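You operate a simulated robot arm through the tools that you are given. There is no shell and no other tool. Be economical: measure what you need, move in short steps, check, and stop when the job is done.

You run a simulated two-armed robot. Do the job below in one go: nothing can be reset, and whatever is moved stays where it is left.

Task
Lap the weeping plug valve with four full strokes, then put it on line.
Fine: plug nut slack first, brown lever shut at the end, nut tight again; white vent shut, then the yellow supply open, no drops.

The check looks at the end state, three seconds after you hand in, the way a careful person would. Anything else that was tipped, shoved, dropped, spilled or broken makes it a failure.

Robot
Two 6-joint arms with three-finger grippers on one trunk, on a base that drives. Base frame: it is fixed to the floor where the robot stands at the start and does not move with it; the origin is under the middle of the robot, x ahead of it, y to its left, z up; the surface under the hand at the start is at about z = 800. Units: mm, degrees, N and s.
The left shoulder is at the start at [21, 170, 1499], the right one opposite. With the tool pointing down near the work surface each hand reaches from about 280 to 560 mm from the robot's upright axis, wherever it stands, measured 20 degrees to its own side. Places, roughly: black line lever [600, -400, 1100]; blue tee lever [800, 300, 1100]; brown plug valve lever [700, 0, 1000]; grey plug nut [700, 0, 1100]; plug valve spout [800, -100, 900]; white vent lever [700, -200, 1100]; yellow supply lever [800, 100, 1200]. Payload 2.2 kg a hand.
Tool frame (each hand has its own): the origin (TCP) lies between the finger pads and is the grasp point; the fingertips stand 25 mm ahead of it; z points along the fingers, y is the line along which they close. Largest opening 104 mm; the body of the gripper starts 74 mm behind the TCP.
Orientation is told as [roll, pitch, yaw] about the base's x, y, z axes, in that order, counted from this pose: with the fingers straight down and closing along the base's y, the tool's x points along the base's -x, its y along +y and its z along -z.

Tools
- The arms move only by the tool nudge_tool. It takes "left_moves", "right_moves" or both (then of equal length, played together; a hand with none holds still); each is a list of rows, each a list of 7 numbers: the shift along the base's x, y, z in mm, then the turn, a rotation vector about the base's x, y, z in degrees, then the opening, from 0 (shut) to 1 (fully open). In form: [[dx, dy, dz, ax, ay, az, gripper], ...]. A call has 1 to 12 rows; each row is the pose to reach, as a shift and turn from the pose commanded when the call began. Rows are played at 5 a second. More than 50 mm and 8.6 degrees between two rows, or a gripper value outside its range, and nothing of the call is played. Where a pose cannot be reached the arm comes as near as it can. A force on the tool above 90 N (or 10 N above the force at the start of the call, whichever is more), or a blocked arm, ends the call early, and 0.2 s more pass. Each finger halts on what it meets, pressing with about 25 N; the grip force reading is that of the motor and also rises with nothing between the fingers. The clock runs only during rows and for 0.2 s after the last one: add rows that repeat a pose to give the fingers time. The reply holds the time, the measured pose of the TCP, the force on the tool along the base axes, the opening and the grip force, in the units named above and with some noise, with the torque about the TCP (base axes, N m) and any sound that the robot's microphone picked up.
- Cameras (640 x 400 px; columns grow to the right, rows downward): "scene" is now at [160, -6.5, 1395.7]; the picture's right is [-0.09, -1.00, 0.00], its down [-0.54, 0.05, -0.84] and it looks along [0.84, -0.07, -0.54] (base axes); focal length 253 px, centre (320, 200). "left" rides on the left gripper at [82, -3, -104] in its tool frame; the picture's right is [0.04, 1.00, 0.00], its down [-0.75, 0.03, -0.66] and it looks along [-0.66, 0.03, 0.75] (tool axes); focal length 256 px, centre (320, 200). "right" rides on the right gripper at [82, 3, -104] in its tool frame; the picture's right is [-0.04, 1.00, 0.00], its down [-0.75, -0.03, -0.66] and it looks along [-0.66, -0.03, 0.75] (tool axes); focal length 256 px, centre (320, 200). There is no depth. A picture from a camera that has moved, and an enlarged one, comes with that camera's place and axes in the base frame and with its lens.
- snapshot(camera): a new picture of that camera. The clock stands still meanwhile.
- lift_body(by): slides the trunk up (or, below 0, down) by that many mm; the arms and the scene camera ride with it, the base frame stays. It gives what a move gives, with no picture.
- roll_base(legs): drives the robot by 1 to 6 legs, each [ahead, left, turn to the left] in mm, mm and degrees, along the robot's own axes; the way and the turn of a leg run together, so that a leg with both is an arc; at most 1500 mm and 180 degrees a leg. The arms and the cameras ride along, it lands a little off, and it stops where it bumps. It gives what a move gives.
- aim_head(pan, tilt): turns the head with the scene camera to pan (to the left, within 60 degrees either way) and tilt (down, from -29 to 69), counted from straight ahead of the robot. It gives what a move gives.
- zoom(camera, box): a new picture of the part [left, top, right, bottom] of that camera's present view, enlarged. The clock stands still meanwhile.
- job_done(): hands the job in; it is judged then, once.

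Work in short steps. Places have to be worked out from the pictures, the camera data and where the tool is seen: move nearer, look again, correct. Check each grasp and each placing, and mend what went wrong. You have 120 turns and 108 pictures in all, those below and enlarged ones among them. Open the grippers and draw the arms clear of the work before you hand the job in, unless the task says otherwise; then end with one line.

The tools are called after "Emit:" as name(argument=value, ...) on one line, values as JSON. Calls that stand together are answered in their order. nudge_tool: Moves the arms, as the interface text tells. Its arguments: {"type":"object","properties":{"left_moves":{"type":"array","items":{"type":"array","items":{"type":"number"}}},"right_moves":{"type":"array","items":{"type":"array","items":{"type":"number"}}}},"required":[]} The other tools are called the same way: lift_body (by) slides the trunk up or down; roll_base (legs) drives the base; aim_head (pan, tilt) turns the head that bears the scene camera; snapshot (camera) takes a picture; zoom (camera, box) takes an enlarged picture of a part of a camera's view; job_done () hands the job in.

At the start:

```text
t: 0.0
left_tcp_pos: [560.1, 184.9, 1150.2]
left_tcp_rot: [-0.1, 0.0, 0.0]
left_force: [0.6, 0.5, 1.4]
left_torque: [-0.02, 0.03, -0.02]
left_width: 104.1
left_finger_force: 0.0
right_tcp_pos: [515.0, -209.6, 999.6]
right_tcp_rot: [0.0, 0.0, 0.0]
right_force: [0.9, 0.1, -0.1]
right_torque: [-0.03, 0.02, 0.02]
right_width: 103.9
right_finger_force: 0.1
trunk travel left (down, up): [-691.0, 51.0]
robot x, y, heading: [3.3, -0.9, 0.0]
head pan, tilt: [-4.9, 32.9]
```

scene: 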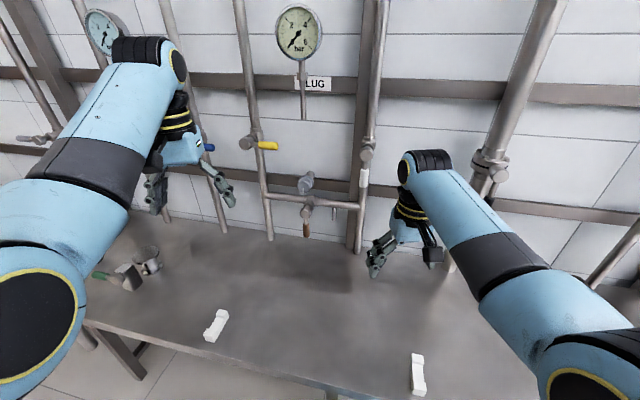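
right: 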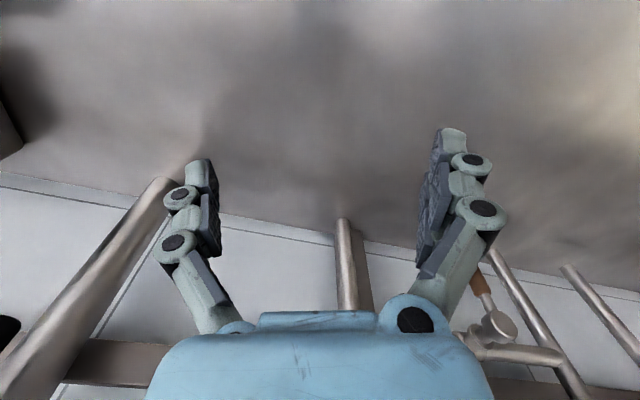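
left: 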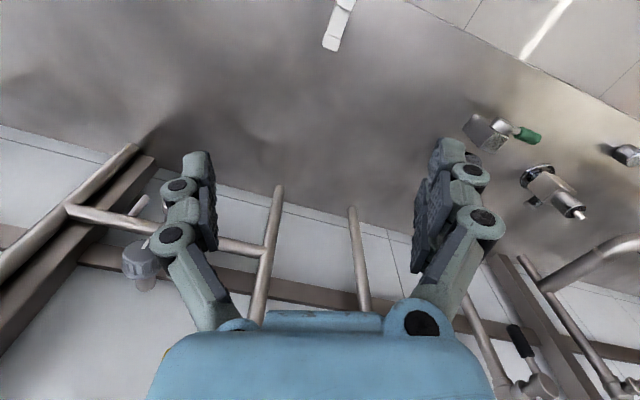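

I'll enlarge the valve area first to see the levers and the nut.

Emit:
zoom(camera="scene", box=[220, 100, 400, 250])

Emit:
zoom(camera="scene", box=[60, 0, 400, 200])

```text
2.67 times, centred on (310, 175) of scene
camera zoom: at [160.0, -6.5, 1395.7], right [-0.09, -1.0, 0.0], down [-0.54, 0.05, -0.84], along [0.84, -0.07, -0.54], focal length 674 px, centre (347, 267)
```

zoom: 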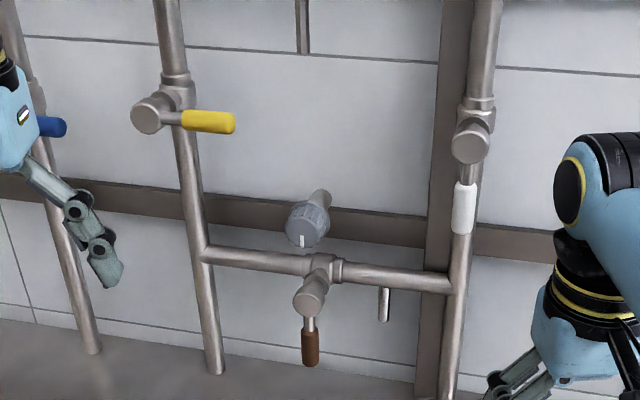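

```text
1.88 times, centred on (230, 100) of scene
camera zoom: at [160.0, -6.5, 1395.7], right [-0.09, -1.0, 0.0], down [-0.54, 0.05, -0.84], along [0.84, -0.07, -0.54], focal length 476 px, centre (489, 388)
```

zoom: 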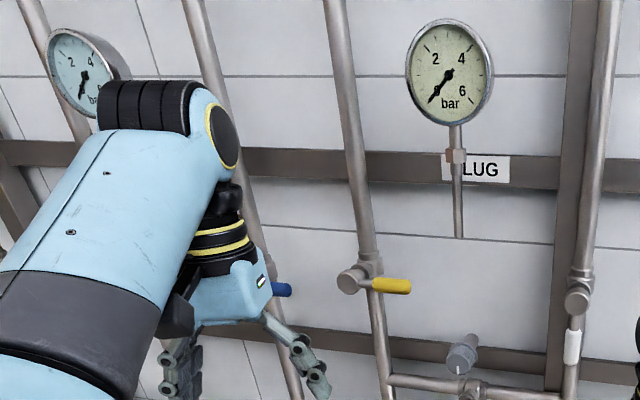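

The nut appears to be near (735, -15, 1080), the brown hub near (738, -13, 985) with its handle hanging down (shut). White is along its pipe (open), yellow is across its pipe (shut). I turn the left hand to point at the wall, staying back from it.

Emit:
nudge_tool(left_moves=[[-10, -10, 0, 0, -8.2, 0, 0.7], [-20, -20, 0, 0, -16.4, 0, 0.7], [-30, -30, 0, 0, -24.6, 0, 0.7], [-40, -40, 0, 0, -32.8, 0, 0.7], [-50, -50, 0, 0, -41, 0, 0.7], [-60, -60, 0, 0, -49.2, 0, 0.7], [-60, -70, 0, 0, -57.4, 0, 0.7], [-60, -80, 0, 0, -65.6, 0, 0.7], [-60, -90, 0, 0, -73.8, 0, 0.7], [-60, -100, 0, 0, -82, 0, 0.7], [-60, -110, 0, 0, -90, 0, 0.7], [-60, -110, 0, 0, -90, 0, 0.7]])

```text
t: 1.0
left_tcp_pos: [542.8, 236.2, 1176.6]
left_tcp_rot: [13.6, -36.5, -4.9]
left_force: [-0.4, 0.0, -1.0]
left_torque: [-0.01, -0.1, 0.03]
left_width: 72.8
left_finger_force: 0.0
left hand out of reach, approached as far as the arm can: row 5
right_tcp_pos: [511.8, -208.1, 1000.5]
right_tcp_rot: [-0.1, -0.1, 0.0]
right_force: [-0.5, -0.8, 0.1]
right_torque: [0.0, -0.03, -0.03]
right_width: 104.4
right_finger_force: 0.0
trunk travel left (down, up): [-691.0, 51.0]
robot x, y, heading: [-1.3, 2.3, 0.0]
head pan, tilt: [-4.9, 32.9]
stopped in row 5 (left hand): the arm was blocked; the commanded pose is now the measured one
```

The left arm stopped at a joint or reach limit, so I check how it stands.

Emit:
snapshot(camera="scene")

```text
102 pictures are left
camera scene: at [158.0, -6.0, 1396.0], right [-0.09, -1.0, 0.0], down [-0.54, 0.05, -0.84], along [0.84, -0.07, -0.54], focal length 253 px, centre (320, 200)
```

scene: 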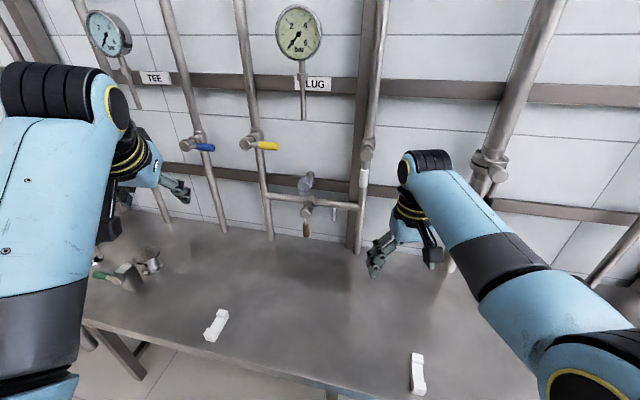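

The hand was too close to the body to tilt outward. I back the base up 200, raise the right hand, then lower the trunk so both arms can work further out.

Emit:
roll_base(legs=[[-200, 0, 0]])

Emit:
nudge_tool(left_moves=[[0, 0, 30, 0, 0, 0, 0.7], [0, 0, 60, 0, 0, 0, 0.7], [0, 0, 60, 0, 0, 0, 0.7], [0, 0, 60, 0, 0, 0, 0.7]], right_moves=[[0, 0, 45, 0, 0, 0, 0.7], [0, 0, 90, 0, 0, 0, 0.7], [0, 0, 135, 0, 0, 0, 0.7], [0, 0, 180, 0, 0, 0, 0.7]])

Emit:
lift_body(by=-200)

```text
t: 2.6
left_tcp_pos: [343.4, 237.6, 1175.6]
left_tcp_rot: [13.8, -36.3, -4.7]
left_force: [-0.7, -0.2, 0.1]
left_torque: [0.02, -0.03, 0.01]
left_width: 72.6
left_finger_force: 0.0
right_tcp_pos: [313.2, -209.3, 999.2]
right_tcp_rot: [0.0, -0.1, 0.0]
right_force: [-0.4, -0.2, 0.0]
right_torque: [-0.05, 0.02, 0.0]
right_width: 103.9
right_finger_force: 0.1
trunk travel left (down, up): [-691.0, 51.0]
robot x, y, heading: [-197.7, 2.3, 0.0]
head pan, tilt: [-4.9, 32.9]
```

```text
t: 3.6
left_tcp_pos: [344.8, 238.3, 1234.7]
left_tcp_rot: [13.7, -36.2, -4.8]
left_force: [-0.4, 0.3, 0.3]
left_torque: [0.0, -0.04, 0.02]
left_width: 72.7
left_finger_force: 0.0
right_tcp_pos: [349.1, -204.5, 1137.4]
right_tcp_rot: [0.0, 0.0, 0.0]
right_force: [1.1, -0.9, -0.4]
right_torque: [-0.04, 0.02, -0.05]
right_width: 72.9
right_finger_force: 0.1
right hand out of reach, approached as far as the arm can: row 3, 4
trunk travel left (down, up): [-691.0, 51.0]
robot x, y, heading: [-202.4, 2.7, 0.0]
head pan, tilt: [-4.9, 32.9]
```

```text
t: 5.8
left_tcp_pos: [344.0, 237.2, 1035.4]
left_tcp_rot: [13.7, -36.3, -4.8]
left_force: [-0.3, -0.1, -0.2]
left_torque: [0.01, -0.02, 0.03]
left_width: 72.6
left_finger_force: 0.1
right_tcp_pos: [345.2, -204.0, 928.5]
right_tcp_rot: [0.0, 0.8, 0.0]
right_force: [-0.3, 0.5, -0.6]
right_torque: [0.02, 0.0, 0.01]
right_width: 72.6
right_finger_force: 0.0
trunk travel left (down, up): [-491.0, 251.0]
robot x, y, heading: [-199.8, -1.3, 0.1]
head pan, tilt: [-4.9, 32.9]
```

Now I move the left hand toward (500, 100, 1080) while turning it fully horizontal.

Emit:
nudge_tool(left_moves=[[20, -17, 6, -1.1, -6.6, -1.0, 0.7], [39, -34, 11, -2.2, -13.3, -2.1, 0.7], [58, -51, 17, -3.2, -19.9, -3.1, 0.7], [78, -68, 22, -4.3, -26.5, -4.1, 0.7], [98, -86, 28, -5.4, -33.2, -5.2, 0.7], [117, -103, 34, -6.5, -39.8, -6.2, 0.7], [137, -120, 40, -7.6, -46.5, -7.2, 0.7], [156, -137, 45, -8.65, -53.1, -8.24, 0.7], [156, -137, 45, -8.65, -53.1, -8.24, 0.7]])

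Emit:
snapshot(camera="scene")

```text
t: 7.0
left_tcp_pos: [444.2, 223.4, 1083.5]
left_tcp_rot: [32.7, -66.7, -24.5]
left_force: [-0.2, 0.1, 0.3]
left_torque: [-0.03, 0.02, -0.01]
left_width: 72.7
left_finger_force: 0.0
right_tcp_pos: [346.9, -203.4, 928.7]
right_tcp_rot: [0.1, 0.9, 0.1]
right_force: [0.1, 0.0, 0.1]
right_torque: [-0.02, 0.0, 0.01]
right_width: 73.0
right_finger_force: 0.1
trunk travel left (down, up): [-491.0, 251.0]
robot x, y, heading: [-198.0, 1.2, 0.1]
head pan, tilt: [-4.9, 32.9]
stopped in row 5 (left hand): the arm was blocked; the commanded pose is now the measured one
```

```text
101 pictures are left
camera scene: at [-38.8, -6.2, 1194.3], right [-0.09, -1.0, 0.0], down [-0.54, 0.05, -0.84], along [0.84, -0.07, -0.54], focal length 253 px, centre (320, 200)
```

scene: 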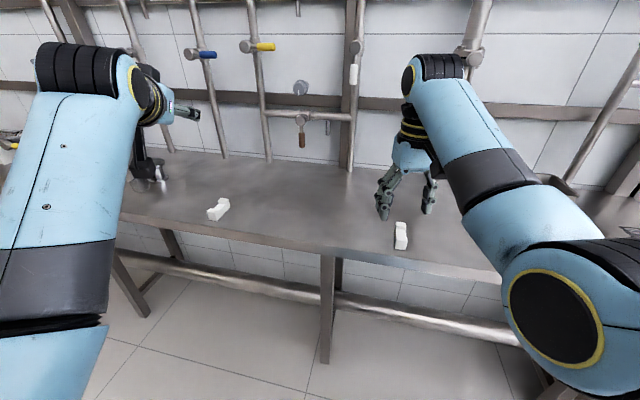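

The left arm stalls when the hand lines up with the forearm, and lowering the trunk let it get closer to horizontal. I back away a little more and lower further so the forearms rise toward the work.

Emit:
roll_base(legs=[[-160, 0, 0]])

Emit:
lift_body(by=-280)

Emit:
aim_head(pan=0, tilt=5)

Emit:
snapshot(camera="scene")

```text
t: 8.4
left_tcp_pos: [281.9, 223.5, 1084.1]
left_tcp_rot: [32.7, -66.7, -24.5]
left_force: [-0.1, 0.3, 0.7]
left_torque: [0.04, -0.01, -0.04]
left_width: 72.7
left_finger_force: 0.0
right_tcp_pos: [183.0, -204.4, 928.8]
right_tcp_rot: [-0.1, 0.8, 0.0]
right_force: [-1.0, -0.4, 0.5]
right_torque: [0.01, 0.0, -0.04]
right_width: 72.8
right_finger_force: 0.0
trunk travel left (down, up): [-491.0, 251.0]
robot x, y, heading: [-359.1, 1.2, 0.0]
head pan, tilt: [-4.9, 32.9]
```

```text
t: 11.2
left_tcp_pos: [282.9, 230.4, 803.7]
left_tcp_rot: [35.1, -66.4, -26.4]
left_force: [-0.6, -0.5, 0.5]
left_torque: [0.0, -0.01, 0.0]
left_width: 72.7
left_finger_force: 0.0
right_tcp_pos: [158.9, -204.2, 561.3]
right_tcp_rot: [-0.1, 10.5, 0.0]
right_force: [-0.3, 0.1, 0.0]
right_torque: [0.03, -0.02, 0.0]
right_width: 73.0
right_finger_force: 0.1
trunk travel left (down, up): [-211.0, 531.0]
robot x, y, heading: [-364.0, -0.5, 0.1]
head pan, tilt: [-4.9, 32.9]
```

```text
t: 12.1
left_tcp_pos: [285.0, 229.5, 804.6]
left_tcp_rot: [35.1, -66.5, -26.4]
left_force: [-0.9, -0.9, 0.2]
left_torque: [0.01, 0.03, 0.01]
left_width: 72.8
left_finger_force: 0.1
right_tcp_pos: [159.2, -204.1, 560.8]
right_tcp_rot: [0.0, 10.5, 0.1]
right_force: [1.0, 0.6, 0.3]
right_torque: [0.03, -0.06, 0.01]
right_width: 72.8
right_finger_force: 0.0
trunk travel left (down, up): [-211.0, 531.0]
robot x, y, heading: [-362.8, -0.4, 0.3]
head pan, tilt: [0.0, 5.0]
```

```text
100 pictures are left
camera scene: at [-183.6, 1.5, 950.3], right [0.0, -1.0, 0.0], down [-0.09, 0.0, -1.0], along [1.0, 0.0, -0.09], focal length 253 px, centre (320, 200)
```

scene: 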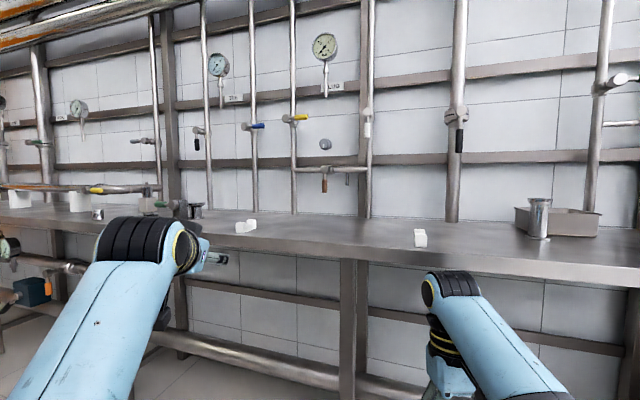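

The scene view is now frontal and clear. I raise the left hand to about z=1045, then finish turning it to horizontal.

Emit:
nudge_tool(left_moves=[[0, -10, 40, 0, 0, 0, 0.7], [0, -20, 80, 0, 0, 0, 0.7], [0, -30, 120, 0, 0, 0, 0.7], [0, -40, 160, 0, 0, 0, 0.7], [0, -50, 200, 0, 0, 0, 0.7], [0, -60, 240, 0, 0, 0, 0.7], [0, -70, 240, -3, -5, -2.15, 0.7], [0, -80, 240, -6, -10.1, -4.3, 0.7], [0, -90, 240, -9, -15.1, -6.5, 0.7], [0, -100, 240, -12, -20.2, -8.6, 0.7], [0, -100, 240, -12, -20.2, -8.6, 0.7]])

Emit:
snapshot(camera="scene")

```text
t: 14.7
left_tcp_pos: [300.8, 181.3, 1052.9]
left_tcp_rot: [113.0, -86.7, -110.9]
left_force: [0.1, 0.6, -0.4]
left_torque: [0.0, 0.05, -0.05]
left_width: 72.8
left_finger_force: 0.0
left hand out of reach, approached as far as the arm can: row 4, 5, 6, 7, 8, 9, 10, 11
right_tcp_pos: [158.6, -203.4, 560.5]
right_tcp_rot: [0.0, 10.5, 0.0]
right_force: [-1.1, 0.2, 0.0]
right_torque: [0.02, -0.01, 0.01]
right_width: 72.5
right_finger_force: 0.0
trunk travel left (down, up): [-211.0, 531.0]
robot x, y, heading: [-363.5, -2.1, -0.1]
head pan, tilt: [0.0, 5.0]
stopped in row 11 (left hand): the arm was blocked; the commanded pose is now the measured one
```

```text
99 pictures are left
camera scene: at [-183.5, 1.6, 950.3], right [0.0, -1.0, 0.0], down [-0.09, 0.0, -1.0], along [1.0, 0.0, -0.09], focal length 253 px, centre (320, 200)
```

scene: 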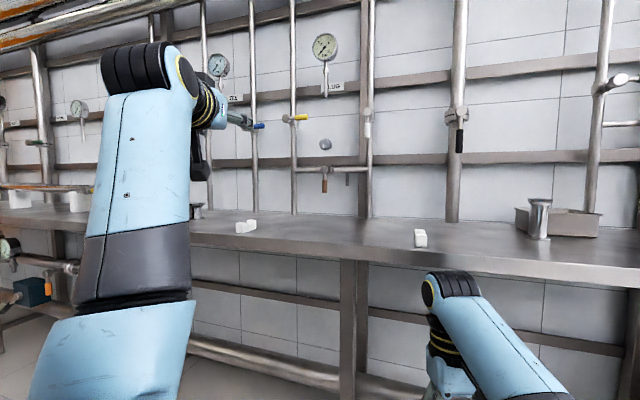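

The hand is now essentially horizontal and pointing at the wall, though it can't come further inward here. I can shift the base sideways instead. First I test small moves and wrist roll to learn the free range.

Emit:
nudge_tool(left_moves=[[0, 10, -10, 0, 0, 0, 0.7], [-10, 20, -20, 5, 0, 0, 0.7], [-20, 20, -20, 10, 0, 0, 0.7], [-20, 20, -20, 18, 0, 0, 0.7], [-20, 20, -20, 26, 0, 0, 0.7], [-20, 20, -20, 34, 0, 0, 0.7], [-20, 20, -20, 42, 0, 0, 0.7]])

Emit:
nudge_tool(left_moves=[[0, 0, 0, -8, 0, 0, 0.7], [0, 0, 0, -16, 0, 0, 0.7], [0, 0, 0, -24, 0, 0, 0.7], [0, 0, 0, -32, 0, 0, 0.7], [0, 0, 0, -40, 0, 0, 0.7], [0, 0, 0, -48, 0, 0, 0.7], [0, 0, 0, -56, 0, 0, 0.7], [0, 0, 0, -64, 0, 0, 0.7], [0, 0, 0, -72, 0, 0, 0.7], [0, 0, 0, -80, 0, 0, 0.7], [0, 0, 0, -80, 0, 0, 0.7]])

```text
t: 16.3
left_tcp_pos: [280.0, 197.5, 1033.4]
left_tcp_rot: [92.9, -45.2, -91.4]
left_force: [0.6, 0.5, 0.5]
left_torque: [-0.04, 0.01, 0.0]
left_width: 72.8
left_finger_force: 0.1
right_tcp_pos: [158.3, -204.7, 561.2]
right_tcp_rot: [0.0, 10.5, 0.0]
right_force: [-0.5, -0.1, -0.3]
right_torque: [-0.01, 0.03, 0.03]
right_width: 72.9
right_finger_force: 0.0
trunk travel left (down, up): [-211.0, 531.0]
robot x, y, heading: [-360.6, 4.1, -0.0]
head pan, tilt: [0.0, 5.0]
```

```text
t: 18.7
left_tcp_pos: [279.2, 197.2, 1032.5]
left_tcp_rot: [-89.6, -54.7, 91.9]
left_force: [-0.6, 0.2, -0.9]
left_torque: [0.02, 0.04, 0.01]
left_width: 72.7
left_finger_force: 0.1
right_tcp_pos: [157.5, -204.4, 561.6]
right_tcp_rot: [0.0, 10.5, 0.1]
right_force: [0.4, -1.1, 0.4]
right_torque: [0.01, -0.01, -0.01]
right_width: 72.6
right_finger_force: 0.1
trunk travel left (down, up): [-211.0, 531.0]
robot x, y, heading: [-362.2, 3.7, 0.1]
head pan, tilt: [0.0, 5.0]
```

The left wrist rolls freely by at least ±40°. The right hand hangs below table height, so before driving forward I raise it and turn it horizontal too.

Emit:
nudge_tool(right_moves=[[0, 0, 35, 0, -8.3, 0, 0.5], [0, 0, 70, 0, -16.6, 0, 0.5], [0, 0, 105, 0, -25, 0, 0.5], [10, 0, 140, 0, -33.3, 0, 0.5], [20, 0, 175, 0, -41.6, 0, 0.5], [30, 0, 210, 0, -50, 0, 0.5], [40, 0, 245, 0, -58.3, 0, 0.5], [50, 0, 280, 0, -66.6, 0, 0.5], [60, 0, 320, 0, -75, 0, 0.5], [70, 0, 360, 0, -83.3, 0, 0.5], [80, 0, 400, 0, -91.6, 0, 0.5], [90, 0, 440, 0, -100, 0, 0.5]], left_moves=[[0, 0, 0, 8, 0, 0, 0.7], [0, 0, 0, 16, 0, 0, 0.7], [0, 0, 0, 24, 0, 0, 0.7], [0, 0, 0, 32, 0, 0, 0.7], [0, 0, 0, 35, 0, 0, 0.7], [0, 0, 0, 35, 0, 0, 0.7], [0, 0, 0, 35, 0, 0, 0.7], [0, 0, 0, 35, 0, 0, 0.7], [0, 0, 0, 35, 0, 0, 0.7], [0, 0, 0, 35, 0, 0, 0.7], [0, 0, 0, 35, 0, 0, 0.7], [0, 0, 0, 35, 0, 0, 0.7]])

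Emit:
snapshot(camera="scene")

```text
t: 21.3
left_tcp_pos: [280.4, 197.3, 1032.2]
left_tcp_rot: [-161.7, -89.0, 163.7]
left_force: [-0.8, 0.6, 0.0]
left_torque: [0.01, 0.05, 0.02]
left_width: 72.9
left_finger_force: 0.0
right_tcp_pos: [248.7, -202.8, 1002.1]
right_tcp_rot: [11.6, -89.6, -11.5]
right_force: [-0.1, -0.1, 0.1]
right_torque: [0.01, 0.02, -0.01]
right_width: 52.1
right_finger_force: 0.0
right hand out of reach, approached as far as the arm can: row 1
trunk travel left (down, up): [-211.0, 531.0]
robot x, y, heading: [-362.2, -2.8, -0.1]
head pan, tilt: [0.0, 5.0]
```

```text
98 pictures are left
camera scene: at [-183.6, 1.5, 950.3], right [0.0, -1.0, 0.0], down [-0.09, 0.0, -1.0], along [1.0, 0.0, -0.09], focal length 253 px, centre (320, 200)
```

scene: 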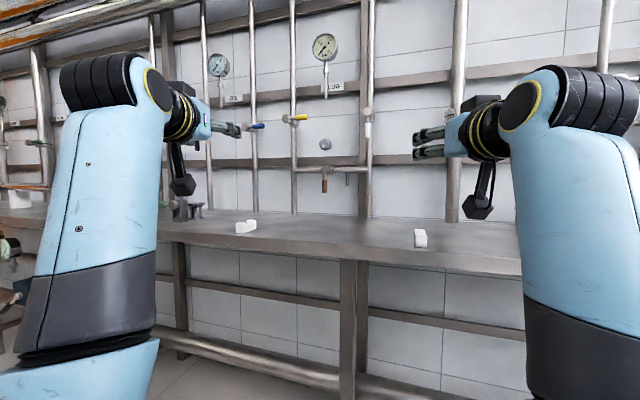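

Both hands are horizontal. I draw the right hand back out of the way, then shift the base right so the left hand lines up with the nut.

Emit:
nudge_tool(right_moves=[[-40, 0, 0, 0, 0, 0, 0.3], [-80, 0, 0, 0, 0, 0, 0.3], [-120, 0, 0, 0, 0, 0, 0.3], [-160, 0, 0, 0, 0, 0, 0.3]])

Emit:
roll_base(legs=[[0, -213, 0], [300, 0, 0]])

Emit:
snapshot(camera="scene")

Emit:
snapshot(camera="left")

```text
t: 22.3
left_tcp_pos: [280.0, 198.4, 1032.7]
left_tcp_rot: [-160.6, -88.9, 162.4]
left_force: [0.5, -0.1, 0.1]
left_torque: [0.02, -0.02, 0.01]
left_width: 72.7
left_finger_force: 0.0
right_tcp_pos: [185.1, -224.8, 1013.1]
right_tcp_rot: [-103.7, -81.9, 100.7]
right_force: [0.7, 0.7, 0.2]
right_torque: [0.0, 0.0, -0.02]
right_width: 31.3
right_finger_force: 0.1
right hand out of reach, approached as far as the arm can: row 2, 3, 4
trunk travel left (down, up): [-211.0, 531.0]
robot x, y, heading: [-361.1, 0.7, 0.1]
head pan, tilt: [0.0, 5.0]
stopped in row 4 (right hand): the arm was blocked; the commanded pose is now the measured one
```

```text
t: 25.6
left_tcp_pos: [579.6, -18.9, 1032.8]
left_tcp_rot: [-161.0, -88.9, 162.8]
left_force: [-0.2, 0.1, -0.7]
left_torque: [0.0, -0.02, 0.03]
left_width: 72.8
left_finger_force: 0.1
right_tcp_pos: [481.1, -441.9, 1010.9]
right_tcp_rot: [-102.7, -81.9, 99.7]
right_force: [0.0, 0.7, 0.5]
right_torque: [-0.01, -0.02, 0.03]
right_width: 31.2
right_finger_force: 0.1
trunk travel left (down, up): [-211.0, 531.0]
robot x, y, heading: [-65.5, -217.1, -0.1]
head pan, tilt: [0.0, 5.0]
```

```text
97 pictures are left
camera scene: at [114.8, -213.9, 950.3], right [0.0, -1.0, 0.0], down [-0.09, 0.0, -1.0], along [1.0, 0.0, -0.09], focal length 253 px, centre (320, 200)
```

scene: 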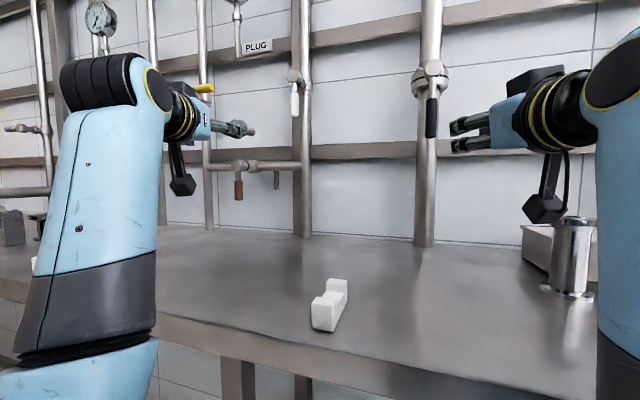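

```text
96 pictures are left
camera left: at [477.3, -25.7, 948.7], right [-0.03, 1.0, -0.05], down [-0.67, 0.01, 0.74], along [0.74, 0.05, 0.67], focal length 256 px, centre (320, 200)
```

left: 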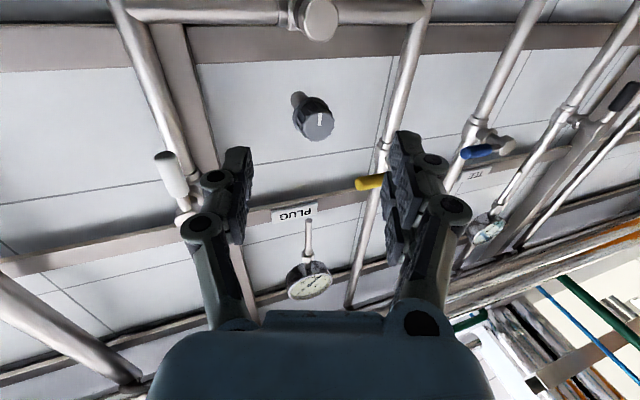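

The left camera shows the nut face with its white tick; triangulation gives about (741, -13, 1076). I raise the hand to that height, move up closer and look again.

Emit:
nudge_tool(left_moves=[[10, 2, 15, 0, 0, 0, 0.7], [20, 4, 30, 0, 0, 0, 0.7], [40, 6, 43, 0, 0, 0, 0.7], [60, 6, 43, 0, 0, 0, 0.7], [60, 6, 43, 0, 0, 0, 0.7]])

Emit:
snapshot(camera="left")

Emit:
zoom(camera="scene", box=[160, 60, 340, 220])

```text
t: 26.8
left_tcp_pos: [638.8, -10.6, 1076.2]
left_tcp_rot: [-160.9, -88.9, 162.6]
left_force: [0.2, 0.1, 0.3]
left_torque: [-0.03, -0.01, 0.01]
left_width: 73.0
left_finger_force: 0.1
right_tcp_pos: [482.0, -441.4, 1012.3]
right_tcp_rot: [-102.9, -81.8, 99.9]
right_force: [-0.8, 0.3, -0.3]
right_torque: [-0.01, 0.0, 0.01]
right_width: 31.3
right_finger_force: 0.2
trunk travel left (down, up): [-211.0, 531.0]
robot x, y, heading: [-58.9, -215.2, 0.3]
head pan, tilt: [0.0, 5.0]
```

```text
95 pictures are left
camera left: at [537.6, -19.6, 992.0], right [-0.03, 1.0, -0.05], down [-0.67, 0.01, 0.74], along [0.74, 0.05, 0.67], focal length 256 px, centre (320, 200)
```

left: 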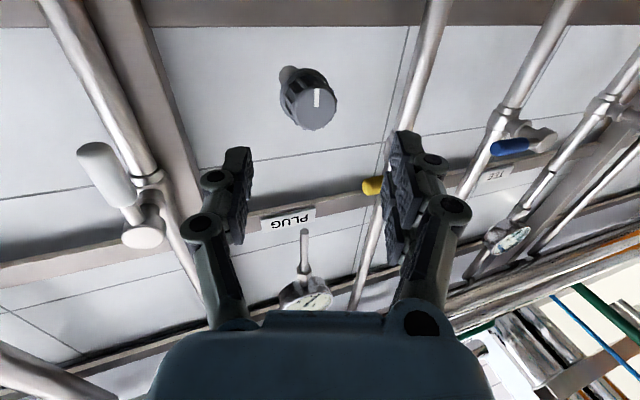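

```text
2.50 times, centred on (250, 140) of scene
camera zoom: at [114.5, -213.8, 950.3], right [0.0, -1.0, 0.0], down [-0.09, 0.0, -1.0], along [1.0, 0.0, -0.09], focal length 632 px, centre (495, 350)
```

zoom: 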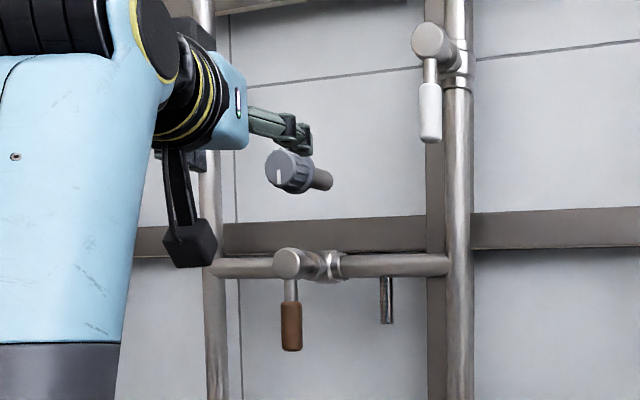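

Combining views, the nut face is at about x 715–745, y -14, z ≈ 1068. I adjust height and advance 45 mm by arm, then look again.

Emit:
nudge_tool(left_moves=[[0, -3, -8, 0, 0, 0, 0.7], [22, -3, -8, 0, 0, 0, 0.7], [45, -3, -8, 0, 0, 0, 0.7], [45, -3, -8, 0, 0, 0, 0.7]])

Emit:
snapshot(camera="left")

Emit:
zoom(camera="scene", box=[190, 80, 290, 180])

```text
t: 27.8
left_tcp_pos: [684.5, -14.3, 1066.4]
left_tcp_rot: [-161.9, -88.9, 163.6]
left_force: [0.8, -0.7, -0.1]
left_torque: [-0.03, 0.0, -0.01]
left_width: 72.9
left_finger_force: 0.0
right_tcp_pos: [481.6, -442.2, 1012.4]
right_tcp_rot: [-103.0, -81.9, 99.9]
right_force: [0.0, 0.1, -0.5]
right_torque: [0.02, -0.01, 0.0]
right_width: 31.3
right_finger_force: 0.2
trunk travel left (down, up): [-211.0, 531.0]
robot x, y, heading: [-63.0, -215.1, -0.1]
head pan, tilt: [0.0, 5.0]
```

```text
93 pictures are left
camera left: at [581.9, -22.6, 983.1], right [-0.03, 1.0, -0.05], down [-0.67, 0.01, 0.74], along [0.74, 0.05, 0.67], focal length 256 px, centre (320, 200)
```

left: 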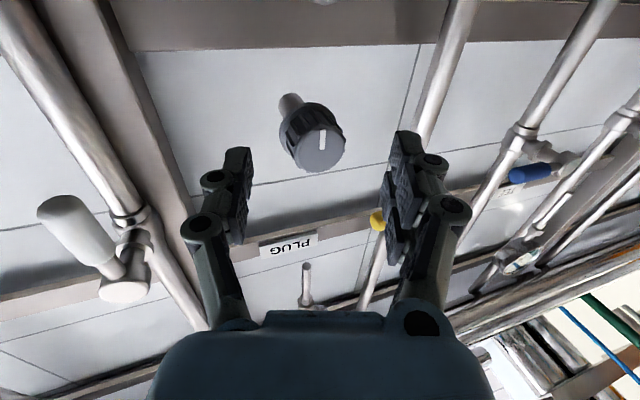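

```text
4.00 times, centred on (240, 130) of scene
camera zoom: at [114.5, -213.8, 950.3], right [0.0, -1.0, 0.0], down [-0.09, 0.0, -1.0], along [1.0, 0.0, -0.09], focal length 1011 px, centre (640, 480)
```

zoom: 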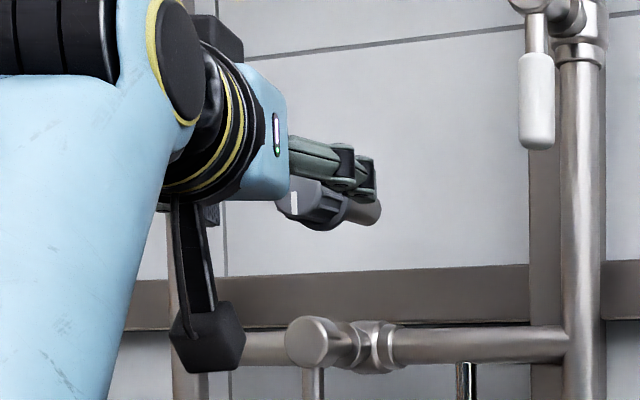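

The nut face is at about (718, -15, 1065), right in line between the fingers. I advance 43 mm and close.

Emit:
nudge_tool(left_moves=[[15, -1, -1, 0, 0, 0, 0.7], [30, -1, -1, 0, 0, 0, 0.7], [43, -1, -1, 0, 0, 0, 0.7], [43, -1, -1, 0, 0, 0, 0.5], [43, -1, -1, 0, 0, 0, 0.35], [43, -1, -1, 0, 0, 0, 0.25], [43, -1, -1, 0, 0, 0, 0.25]])

Emit:
snapshot(camera="left")

```text
t: 29.4
left_tcp_pos: [727.7, -19.0, 1065.6]
left_tcp_rot: [-160.9, -88.9, 162.6]
left_force: [0.0, -4.1, 1.1]
left_torque: [0.0, 0.13, -0.97]
left_width: 42.5
left_finger_force: 45.1
right_tcp_pos: [481.4, -442.3, 1012.2]
right_tcp_rot: [-102.9, -81.9, 99.8]
right_force: [-0.9, -0.7, -0.3]
right_torque: [-0.01, 0.01, 0.01]
right_width: 30.9
right_finger_force: 0.0
trunk travel left (down, up): [-211.0, 531.0]
robot x, y, heading: [-63.4, -214.2, -0.2]
head pan, tilt: [0.0, 5.0]
```

```text
91 pictures are left
camera left: at [625.1, -25.2, 982.6], right [-0.03, 1.0, -0.05], down [-0.67, 0.02, 0.74], along [0.74, 0.05, 0.67], focal length 256 px, centre (320, 200)
```

left: 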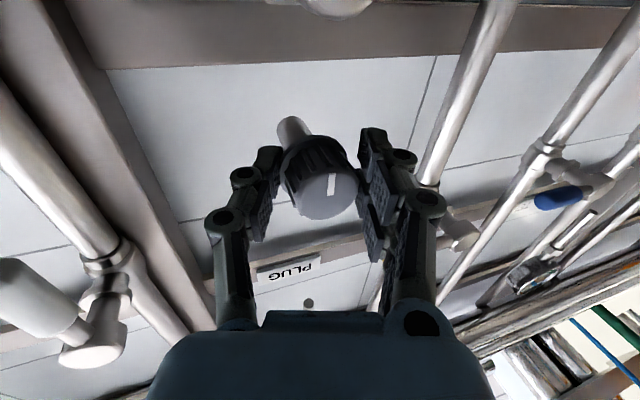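

The nut is gripped at 42.5 mm. I loosen anticlockwise as seen from the front (negative about x), turning in one sweep while watching torque.

Emit:
nudge_tool(left_moves=[[0, -2, 0, -6, 0, 0, 0.2], [0, -3, 0, -12, 0, 0, 0.2], [0, -3, 0, -18, 0, 0, 0.2], [0, -3, 0, -24, 0, 0, 0.2], [0, -3, 0, -30, 0, 0, 0.2]])

Emit:
snapshot(camera="left")

```text
t: 30.6
left_tcp_pos: [727.7, -20.1, 1066.0]
left_tcp_rot: [-90.0, -59.6, 92.1]
left_force: [14.1, -1.7, 9.1]
left_torque: [0.16, 0.43, -1.35]
left_width: 42.6
left_finger_force: 45.4
right_tcp_pos: [482.1, -442.8, 1011.1]
right_tcp_rot: [-102.5, -81.9, 99.6]
right_force: [-1.0, -0.1, -0.4]
right_torque: [0.01, 0.02, 0.0]
right_width: 31.1
right_finger_force: 0.1
trunk travel left (down, up): [-211.0, 531.0]
robot x, y, heading: [-65.4, -211.6, -0.3]
head pan, tilt: [0.0, 5.0]
```

```text
90 pictures are left
camera left: at [625.9, -68.5, 997.4], right [-0.03, 0.84, -0.54], down [-0.67, 0.39, 0.63], along [0.74, 0.38, 0.55], focal length 256 px, centre (320, 200)
```

left: 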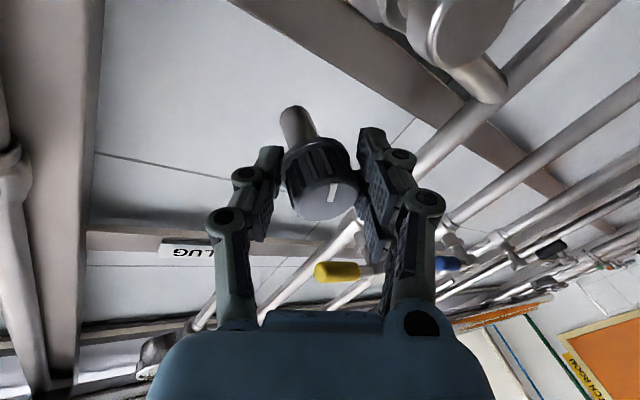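

The nut turns with the hand and torque is small. I continue another 50°.

Emit:
nudge_tool(left_moves=[[0, 0, 0, -8, 0, 0, 0.2], [0, 0, 0, -16, 0, 0, 0.2], [-1, 0, 0, -24, 0, 0, 0.2], [-1, 0, 0, -32, 0, 0, 0.2], [-1, 0, 0, -40, 0, 0, 0.2], [-1, 0, 0, -48, 0, 0, 0.2], [-1, 0, 0, -56, 0, 0, 0.2]])

Emit:
snapshot(camera="left")

```text
t: 32.2
left_tcp_pos: [725.4, -22.8, 1070.0]
left_tcp_rot: [-88.6, -3.8, 91.0]
left_force: [17.4, -19.2, 25.3]
left_torque: [0.2, -0.26, -0.86]
left_width: 37.0
left_finger_force: 44.5
right_tcp_pos: [481.7, -445.2, 1012.3]
right_tcp_rot: [-103.4, -82.0, 100.3]
right_force: [-0.3, 0.4, -0.2]
right_torque: [0.02, 0.01, 0.0]
right_width: 31.1
right_finger_force: 0.0
trunk travel left (down, up): [-211.0, 531.0]
robot x, y, heading: [-66.3, -214.6, -0.1]
head pan, tilt: [0.0, 5.0]
```

```text
89 pictures are left
camera left: at [623.3, -107.4, 1070.4], right [-0.02, 0.02, -1.0], down [-0.67, 0.74, 0.03], along [0.74, 0.67, 0.0], focal length 256 px, centre (320, 200)
```

left: 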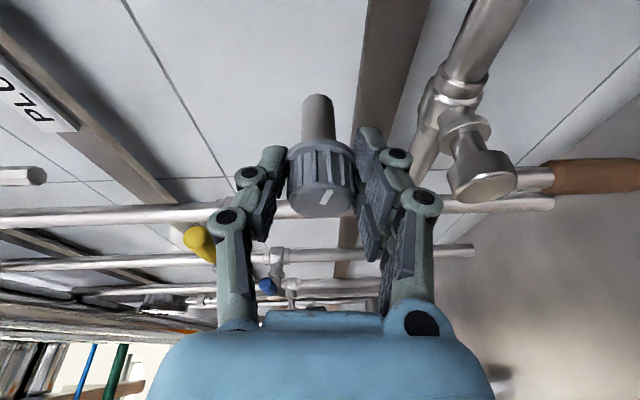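

The nut has turned about a quarter turn. I let go, back off straight, and check the tick and the spout.

Emit:
nudge_tool(left_moves=[[0, 0, 0, 0, 0, 0, 0.45], [0, 0, 0, 0, 0, 0, 0.7], [0, 0, 0, 0, 0, 0, 0.7], [-40, 0, 0, 0, 0, 0, 0.7], [-80, 0, 0, 0, 0, 0, 0.7], [-110, 0, 0, 0, 0, 0, 0.7], [-110, 0, 0, 0, 0, 0, 0.7]])

Emit:
zoom(camera="scene", box=[190, 80, 330, 220])

Emit:
snapshot(camera="left")

```text
t: 33.8
left_tcp_pos: [615.5, -19.6, 1067.0]
left_tcp_rot: [-88.4, -3.6, 91.0]
left_force: [-0.3, 0.3, 0.7]
left_torque: [-0.03, -0.03, 0.01]
left_width: 73.0
left_finger_force: 0.0
right_tcp_pos: [481.9, -441.1, 1012.9]
right_tcp_rot: [-102.8, -81.7, 99.8]
right_force: [-0.3, 0.2, -0.5]
right_torque: [0.0, -0.01, -0.01]
right_width: 31.4
right_finger_force: 0.1
trunk travel left (down, up): [-211.0, 531.0]
robot x, y, heading: [-66.1, -214.0, 0.1]
head pan, tilt: [0.0, 5.0]
```

```text
2.86 times, centred on (260, 150) of scene
camera zoom: at [114.5, -213.9, 950.3], right [0.0, -1.0, 0.0], down [-0.09, 0.0, -1.0], along [1.0, 0.0, -0.09], focal length 722 px, centre (491, 343)
```

zoom: 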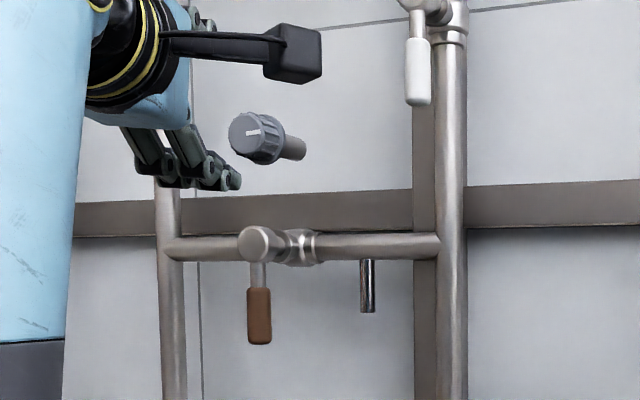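

```text
87 pictures are left
camera left: at [514.0, -103.5, 1067.2], right [-0.03, 0.02, -1.0], down [-0.67, 0.74, 0.04], along [0.74, 0.67, -0.01], focal length 256 px, centre (320, 200)
```

left: 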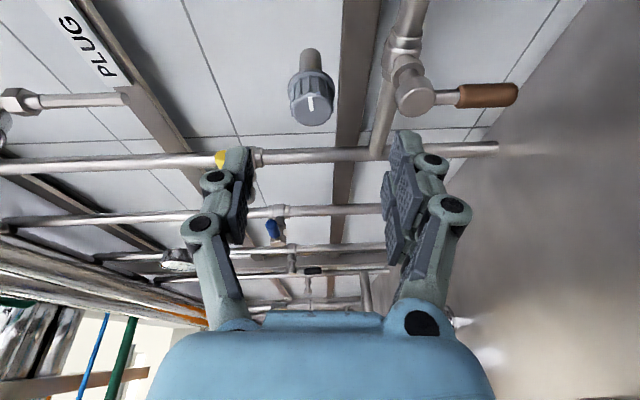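

The tick has moved from down to right, so the nut is a quarter turn slack. I retract, roll the hand back upright and lower to the brown handle height, which I judge at about (745, -14, 928).

Emit:
nudge_tool(left_moves=[[-25, 0, 0, 8, 0, 0, 0.5], [-45, 2, -10, 16, 0, 0, 0.5], [-45, 4, -20, 24, 0, 0, 0.5], [-45, 5, -35, 32, 0, 0, 0.5], [-45, 5, -50, 40, 0, 0, 0.5], [-45, 5, -65, 48, 0, 0, 0.5], [-45, 5, -80, 56, 0, 0, 0.5], [-45, 5, -95, 64, 0, 0, 0.5], [-45, 5, -110, 72, 0, 0, 0.5], [-45, 5, -125, 80, 0, 0, 0.5], [-45, 5, -137, 87, 0, 0, 0.5], [-45, 5, -137, 87, 0, 0, 0.5]])

Emit:
snapshot(camera="left")

Emit:
snapshot(camera="scene")

```text
t: 36.4
left_tcp_pos: [573.1, -12.2, 937.0]
left_tcp_rot: [143.1, -87.5, -141.0]
left_force: [0.7, 0.4, 0.3]
left_torque: [-0.06, -0.02, 0.02]
left_width: 51.8
left_finger_force: 0.0
right_tcp_pos: [482.0, -442.5, 1012.9]
right_tcp_rot: [-102.9, -81.8, 99.8]
right_force: [-0.8, 0.7, -0.2]
right_torque: [0.02, -0.01, 0.01]
right_width: 31.1
right_finger_force: 0.0
trunk travel left (down, up): [-211.0, 531.0]
robot x, y, heading: [-62.3, -215.3, -0.2]
head pan, tilt: [0.0, 5.0]
```

```text
86 pictures are left
camera left: at [471.6, -16.2, 851.8], right [-0.03, 1.0, -0.01], down [-0.68, -0.01, 0.73], along [0.73, 0.03, 0.68], focal length 256 px, centre (320, 200)
```

left: 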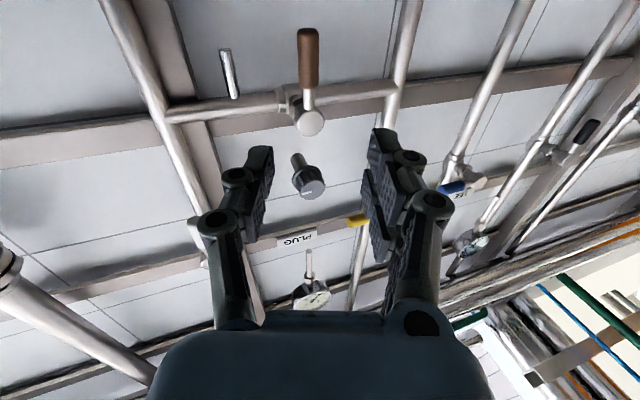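

```text
85 pictures are left
camera scene: at [114.5, -213.8, 950.4], right [0.0, -1.0, 0.0], down [-0.09, 0.0, -1.0], along [1.0, 0.0, -0.09], focal length 253 px, centre (320, 200)
```

scene: 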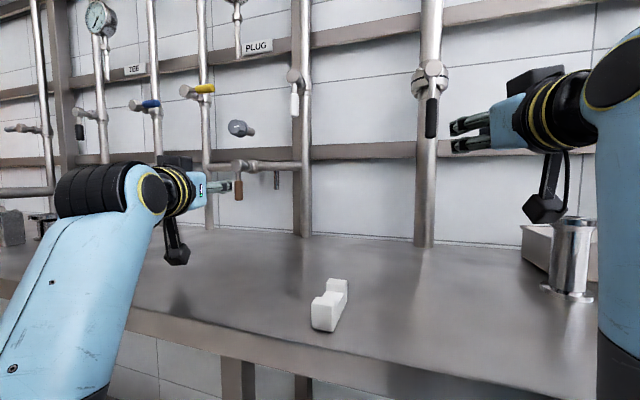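

The handle reads at y ≈ -19, centre z ≈ 919, hub z ≈ 983. I extend toward it with the fingers open, stopping short to look.

Emit:
nudge_tool(left_moves=[[20, -3, -3, 0, 0, 0, 0.5], [40, -7, -5, 0, 0, 0, 0.5], [60, -7, -7, 0, 0, 0, 0.5], [80, -7, -7, 0, 0, 0, 0.5], [100, -7, -7, 0, 0, 0, 0.5], [120, -7, -7, 0, 0, 0, 0.5], [120, -7, -7, 0, 0, 0, 0.5]])

Emit:
snapshot(camera="left")

Emit:
snapshot(camera="scene")

```text
t: 38.0
left_tcp_pos: [689.3, -21.4, 923.2]
left_tcp_rot: [151.0, -88.7, -149.4]
left_force: [0.0, -0.1, 0.5]
left_torque: [-0.01, 0.02, -0.01]
left_width: 51.9
left_finger_force: 0.1
right_tcp_pos: [480.2, -441.9, 1014.4]
right_tcp_rot: [-103.5, -81.8, 100.5]
right_force: [-0.3, -0.1, 0.6]
right_torque: [-0.02, 0.0, 0.01]
right_width: 31.4
right_finger_force: 0.1
trunk travel left (down, up): [-211.0, 531.0]
robot x, y, heading: [-66.7, -213.6, -0.2]
head pan, tilt: [0.0, 5.0]
```

```text
84 pictures are left
camera left: at [587.8, -27.4, 839.4], right [-0.03, 1.0, -0.03], down [-0.67, 0.0, 0.74], along [0.74, 0.04, 0.67], focal length 256 px, centre (320, 200)
```

left: 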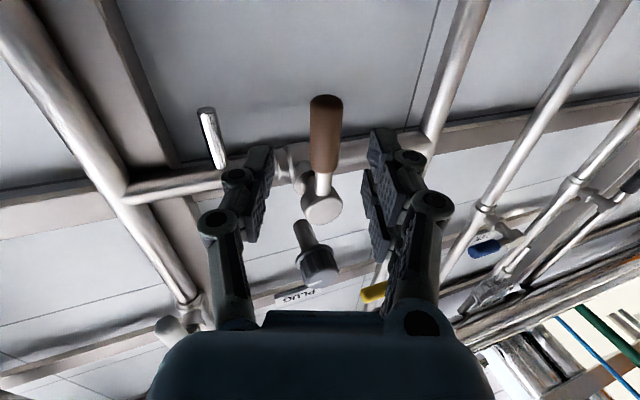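

```text
83 pictures are left
camera scene: at [113.1, -213.8, 950.7], right [0.0, -1.0, 0.0], down [-0.09, 0.0, -1.0], along [1.0, 0.0, -0.09], focal length 253 px, centre (320, 200)
```

scene: 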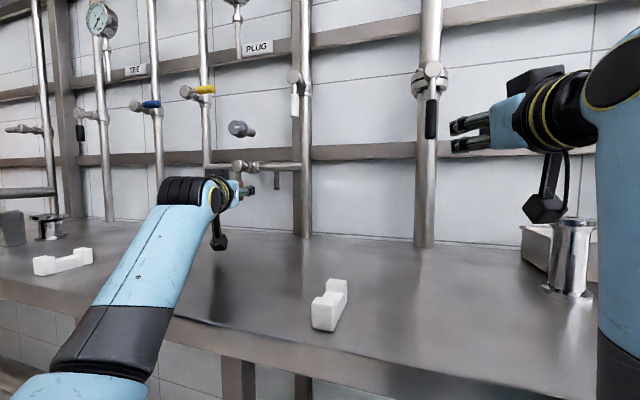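

I check the forearm's clearance to the table edge before going on.

Emit:
zoom(camera="scene", box=[0, 170, 280, 400])

```text
1.74 times, centred on (140, 285) of scene
camera zoom: at [113.1, -213.8, 950.7], right [0.0, -1.0, 0.0], down [-0.09, 0.0, -1.0], along [1.0, 0.0, -0.09], focal length 440 px, centre (633, 52)
```

zoom: 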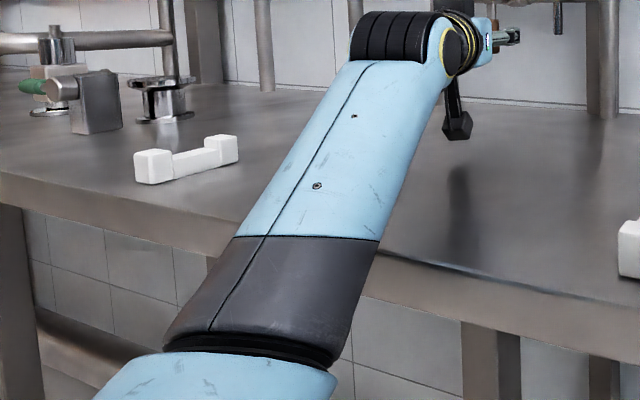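

There is clearance above the table edge, and extending raises the elbow further. The handle is centred between the fingers, so I advance 53 mm and close on it.

Emit:
nudge_tool(left_moves=[[18, 2, 4, 0, 0, 0, 0.5], [36, 2, 6, 0, 0, 0, 0.5], [53, 2, 6, 0, 0, 0, 0.5], [53, 2, 6, 0, 0, 0, 0.35], [53, 2, 6, 0, 0, 0, 0.2], [53, 2, 6, 0, 0, 0, 0.1], [53, 2, 6, 0, 0, 0, 0.1]])

Emit:
snapshot(camera="left")

Emit:
zoom(camera="scene", box=[130, 100, 330, 300])

```text
t: 39.6
left_tcp_pos: [732.6, -18.4, 939.7]
left_tcp_rot: [160.9, -88.0, -158.9]
left_force: [1.0, 7.3, -3.9]
left_torque: [-0.19, 0.05, 0.06]
left_width: 15.4
left_finger_force: 3.1
right_tcp_pos: [470.4, -440.4, 1020.4]
right_tcp_rot: [-108.0, -81.7, 105.0]
right_force: [-0.4, 0.4, -0.3]
right_torque: [0.01, -0.01, -0.03]
right_width: 31.0
right_finger_force: 0.0
trunk travel left (down, up): [-211.0, 531.0]
robot x, y, heading: [-60.0, -216.7, -0.1]
head pan, tilt: [0.0, 5.0]
```

```text
81 pictures are left
camera left: at [631.6, -24.2, 854.5], right [-0.03, 1.0, -0.03], down [-0.68, 0.0, 0.73], along [0.73, 0.04, 0.68], focal length 256 px, centre (320, 200)
```

left: 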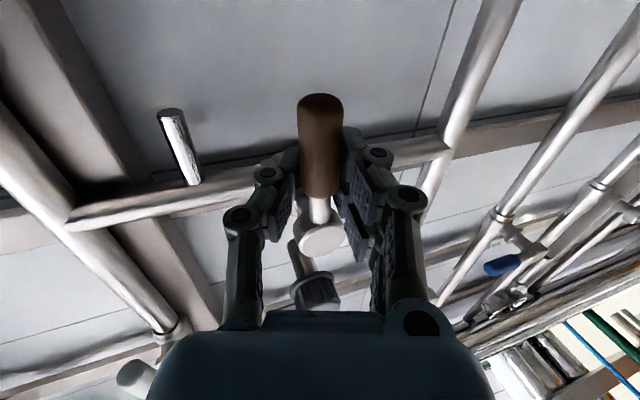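

```text
2.00 times, centred on (230, 200) of scene
camera zoom: at [103.3, -213.5, 952.9], right [0.0, -1.0, 0.0], down [-0.07, 0.0, -1.0], along [1.0, 0.0, -0.07], focal length 506 px, centre (500, 200)
```

zoom: 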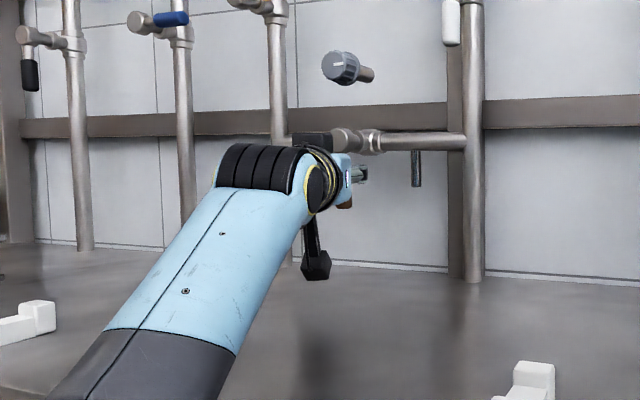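

The robot's body has tilted slightly (scene camera and right hand shifted), so the left forearm is bearing on the table edge. I release and back off immediately.

Emit:
nudge_tool(left_moves=[[0, 0, 0, 0, 0, 0, 0.5], [0, 0, 0, 0, 0, 0, 0.5], [-20, 0, 2, 0, 0, 0, 0.5], [-40, 0, 5, 0, 0, 0, 0.5], [-60, 0, 10, 0, 0, 0, 0.5], [-80, 0, 20, 0, 0, 0, 0.5], [-100, 0, 30, 0, 0, 0, 0.5], [-120, 0, 45, 0, 0, 0, 0.5], [-130, 0, 60, 0, 0, 0, 0.5], [-130, 0, 80, 0, 0, 0, 0.5]])

Emit:
snapshot(camera="scene")

```text
t: 41.8
left_tcp_pos: [611.9, -19.7, 1007.9]
left_tcp_rot: [147.8, -88.8, -145.9]
left_force: [-0.9, -1.3, 1.0]
left_torque: [0.02, 0.02, -0.03]
left_width: 52.0
left_finger_force: 0.0
right_tcp_pos: [481.8, -441.6, 1012.6]
right_tcp_rot: [-103.0, -81.7, 99.8]
right_force: [1.0, 0.5, -0.2]
right_torque: [-0.01, -0.03, -0.03]
right_width: 31.3
right_finger_force: 0.1
trunk travel left (down, up): [-211.0, 531.0]
robot x, y, heading: [-61.8, -214.1, -0.1]
head pan, tilt: [0.0, 5.0]
```

```text
79 pictures are left
camera scene: at [114.5, -213.8, 950.4], right [0.0, -1.0, 0.0], down [-0.09, 0.0, -1.0], along [1.0, 0.0, -0.09], focal length 253 px, centre (320, 200)
```

scene: 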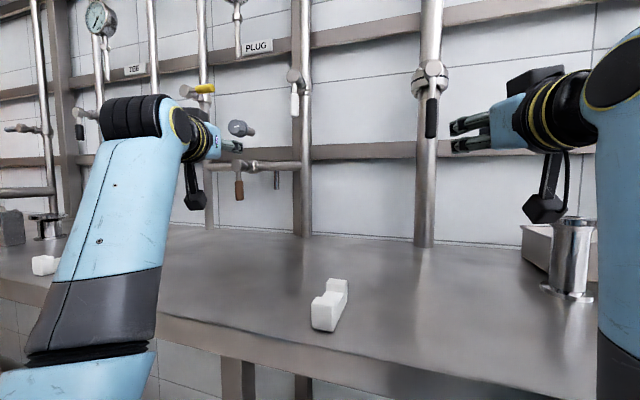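

The robot is level again and nothing on the table has moved. I raise the trunk 100 so the elbow clears the table, then lower the hand in front of the handle again.

Emit:
lift_body(by=100)

Emit:
nudge_tool(left_moves=[[0, 0, -40, 0, 0, 0, 0.5], [10, 0, -80, 0, 0, 0, 0.5], [20, 0, -120, 0, 0, 0, 0.5], [40, 0, -150, 0, 0, 0, 0.5], [60, 0, -178, 0, 0, 0, 0.5], [80, 0, -178, 0, 0, 0, 0.5], [80, 0, -178, 0, 0, 0, 0.5]])

Emit:
snapshot(camera="scene")

```text
t: 43.2
left_tcp_pos: [614.6, -19.7, 1107.4]
left_tcp_rot: [146.7, -88.8, -144.9]
left_force: [0.2, 0.2, 0.1]
left_torque: [0.0, -0.05, 0.02]
left_width: 51.9
left_finger_force: 0.0
right_tcp_pos: [482.1, -441.2, 1111.3]
right_tcp_rot: [-102.4, -81.9, 99.4]
right_force: [0.1, 0.1, -0.1]
right_torque: [0.03, -0.03, -0.01]
right_width: 31.2
right_finger_force: 0.1
trunk travel left (down, up): [-311.0, 431.0]
robot x, y, heading: [-59.5, -217.9, -0.1]
head pan, tilt: [0.0, 5.0]
```

```text
t: 44.8
left_tcp_pos: [694.8, -18.6, 930.6]
left_tcp_rot: [147.3, -88.8, -145.6]
left_force: [0.0, -0.5, 0.8]
left_torque: [0.02, 0.01, -0.02]
left_width: 51.7
left_finger_force: 0.0
right_tcp_pos: [481.9, -441.8, 1112.5]
right_tcp_rot: [-102.9, -81.9, 99.8]
right_force: [0.6, -0.9, 0.7]
right_torque: [-0.03, -0.01, -0.02]
right_width: 31.2
right_finger_force: 0.2
trunk travel left (down, up): [-311.0, 431.0]
robot x, y, heading: [-64.8, -213.2, 0.0]
head pan, tilt: [0.0, 5.0]
```

```text
78 pictures are left
camera scene: at [107.9, -213.8, 1054.1], right [0.0, -1.0, 0.0], down [-0.09, 0.0, -1.0], along [1.0, 0.0, -0.09], focal length 253 px, centre (320, 200)
```

scene: 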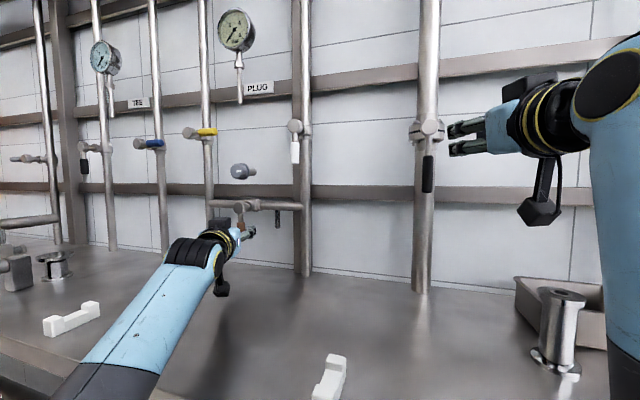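

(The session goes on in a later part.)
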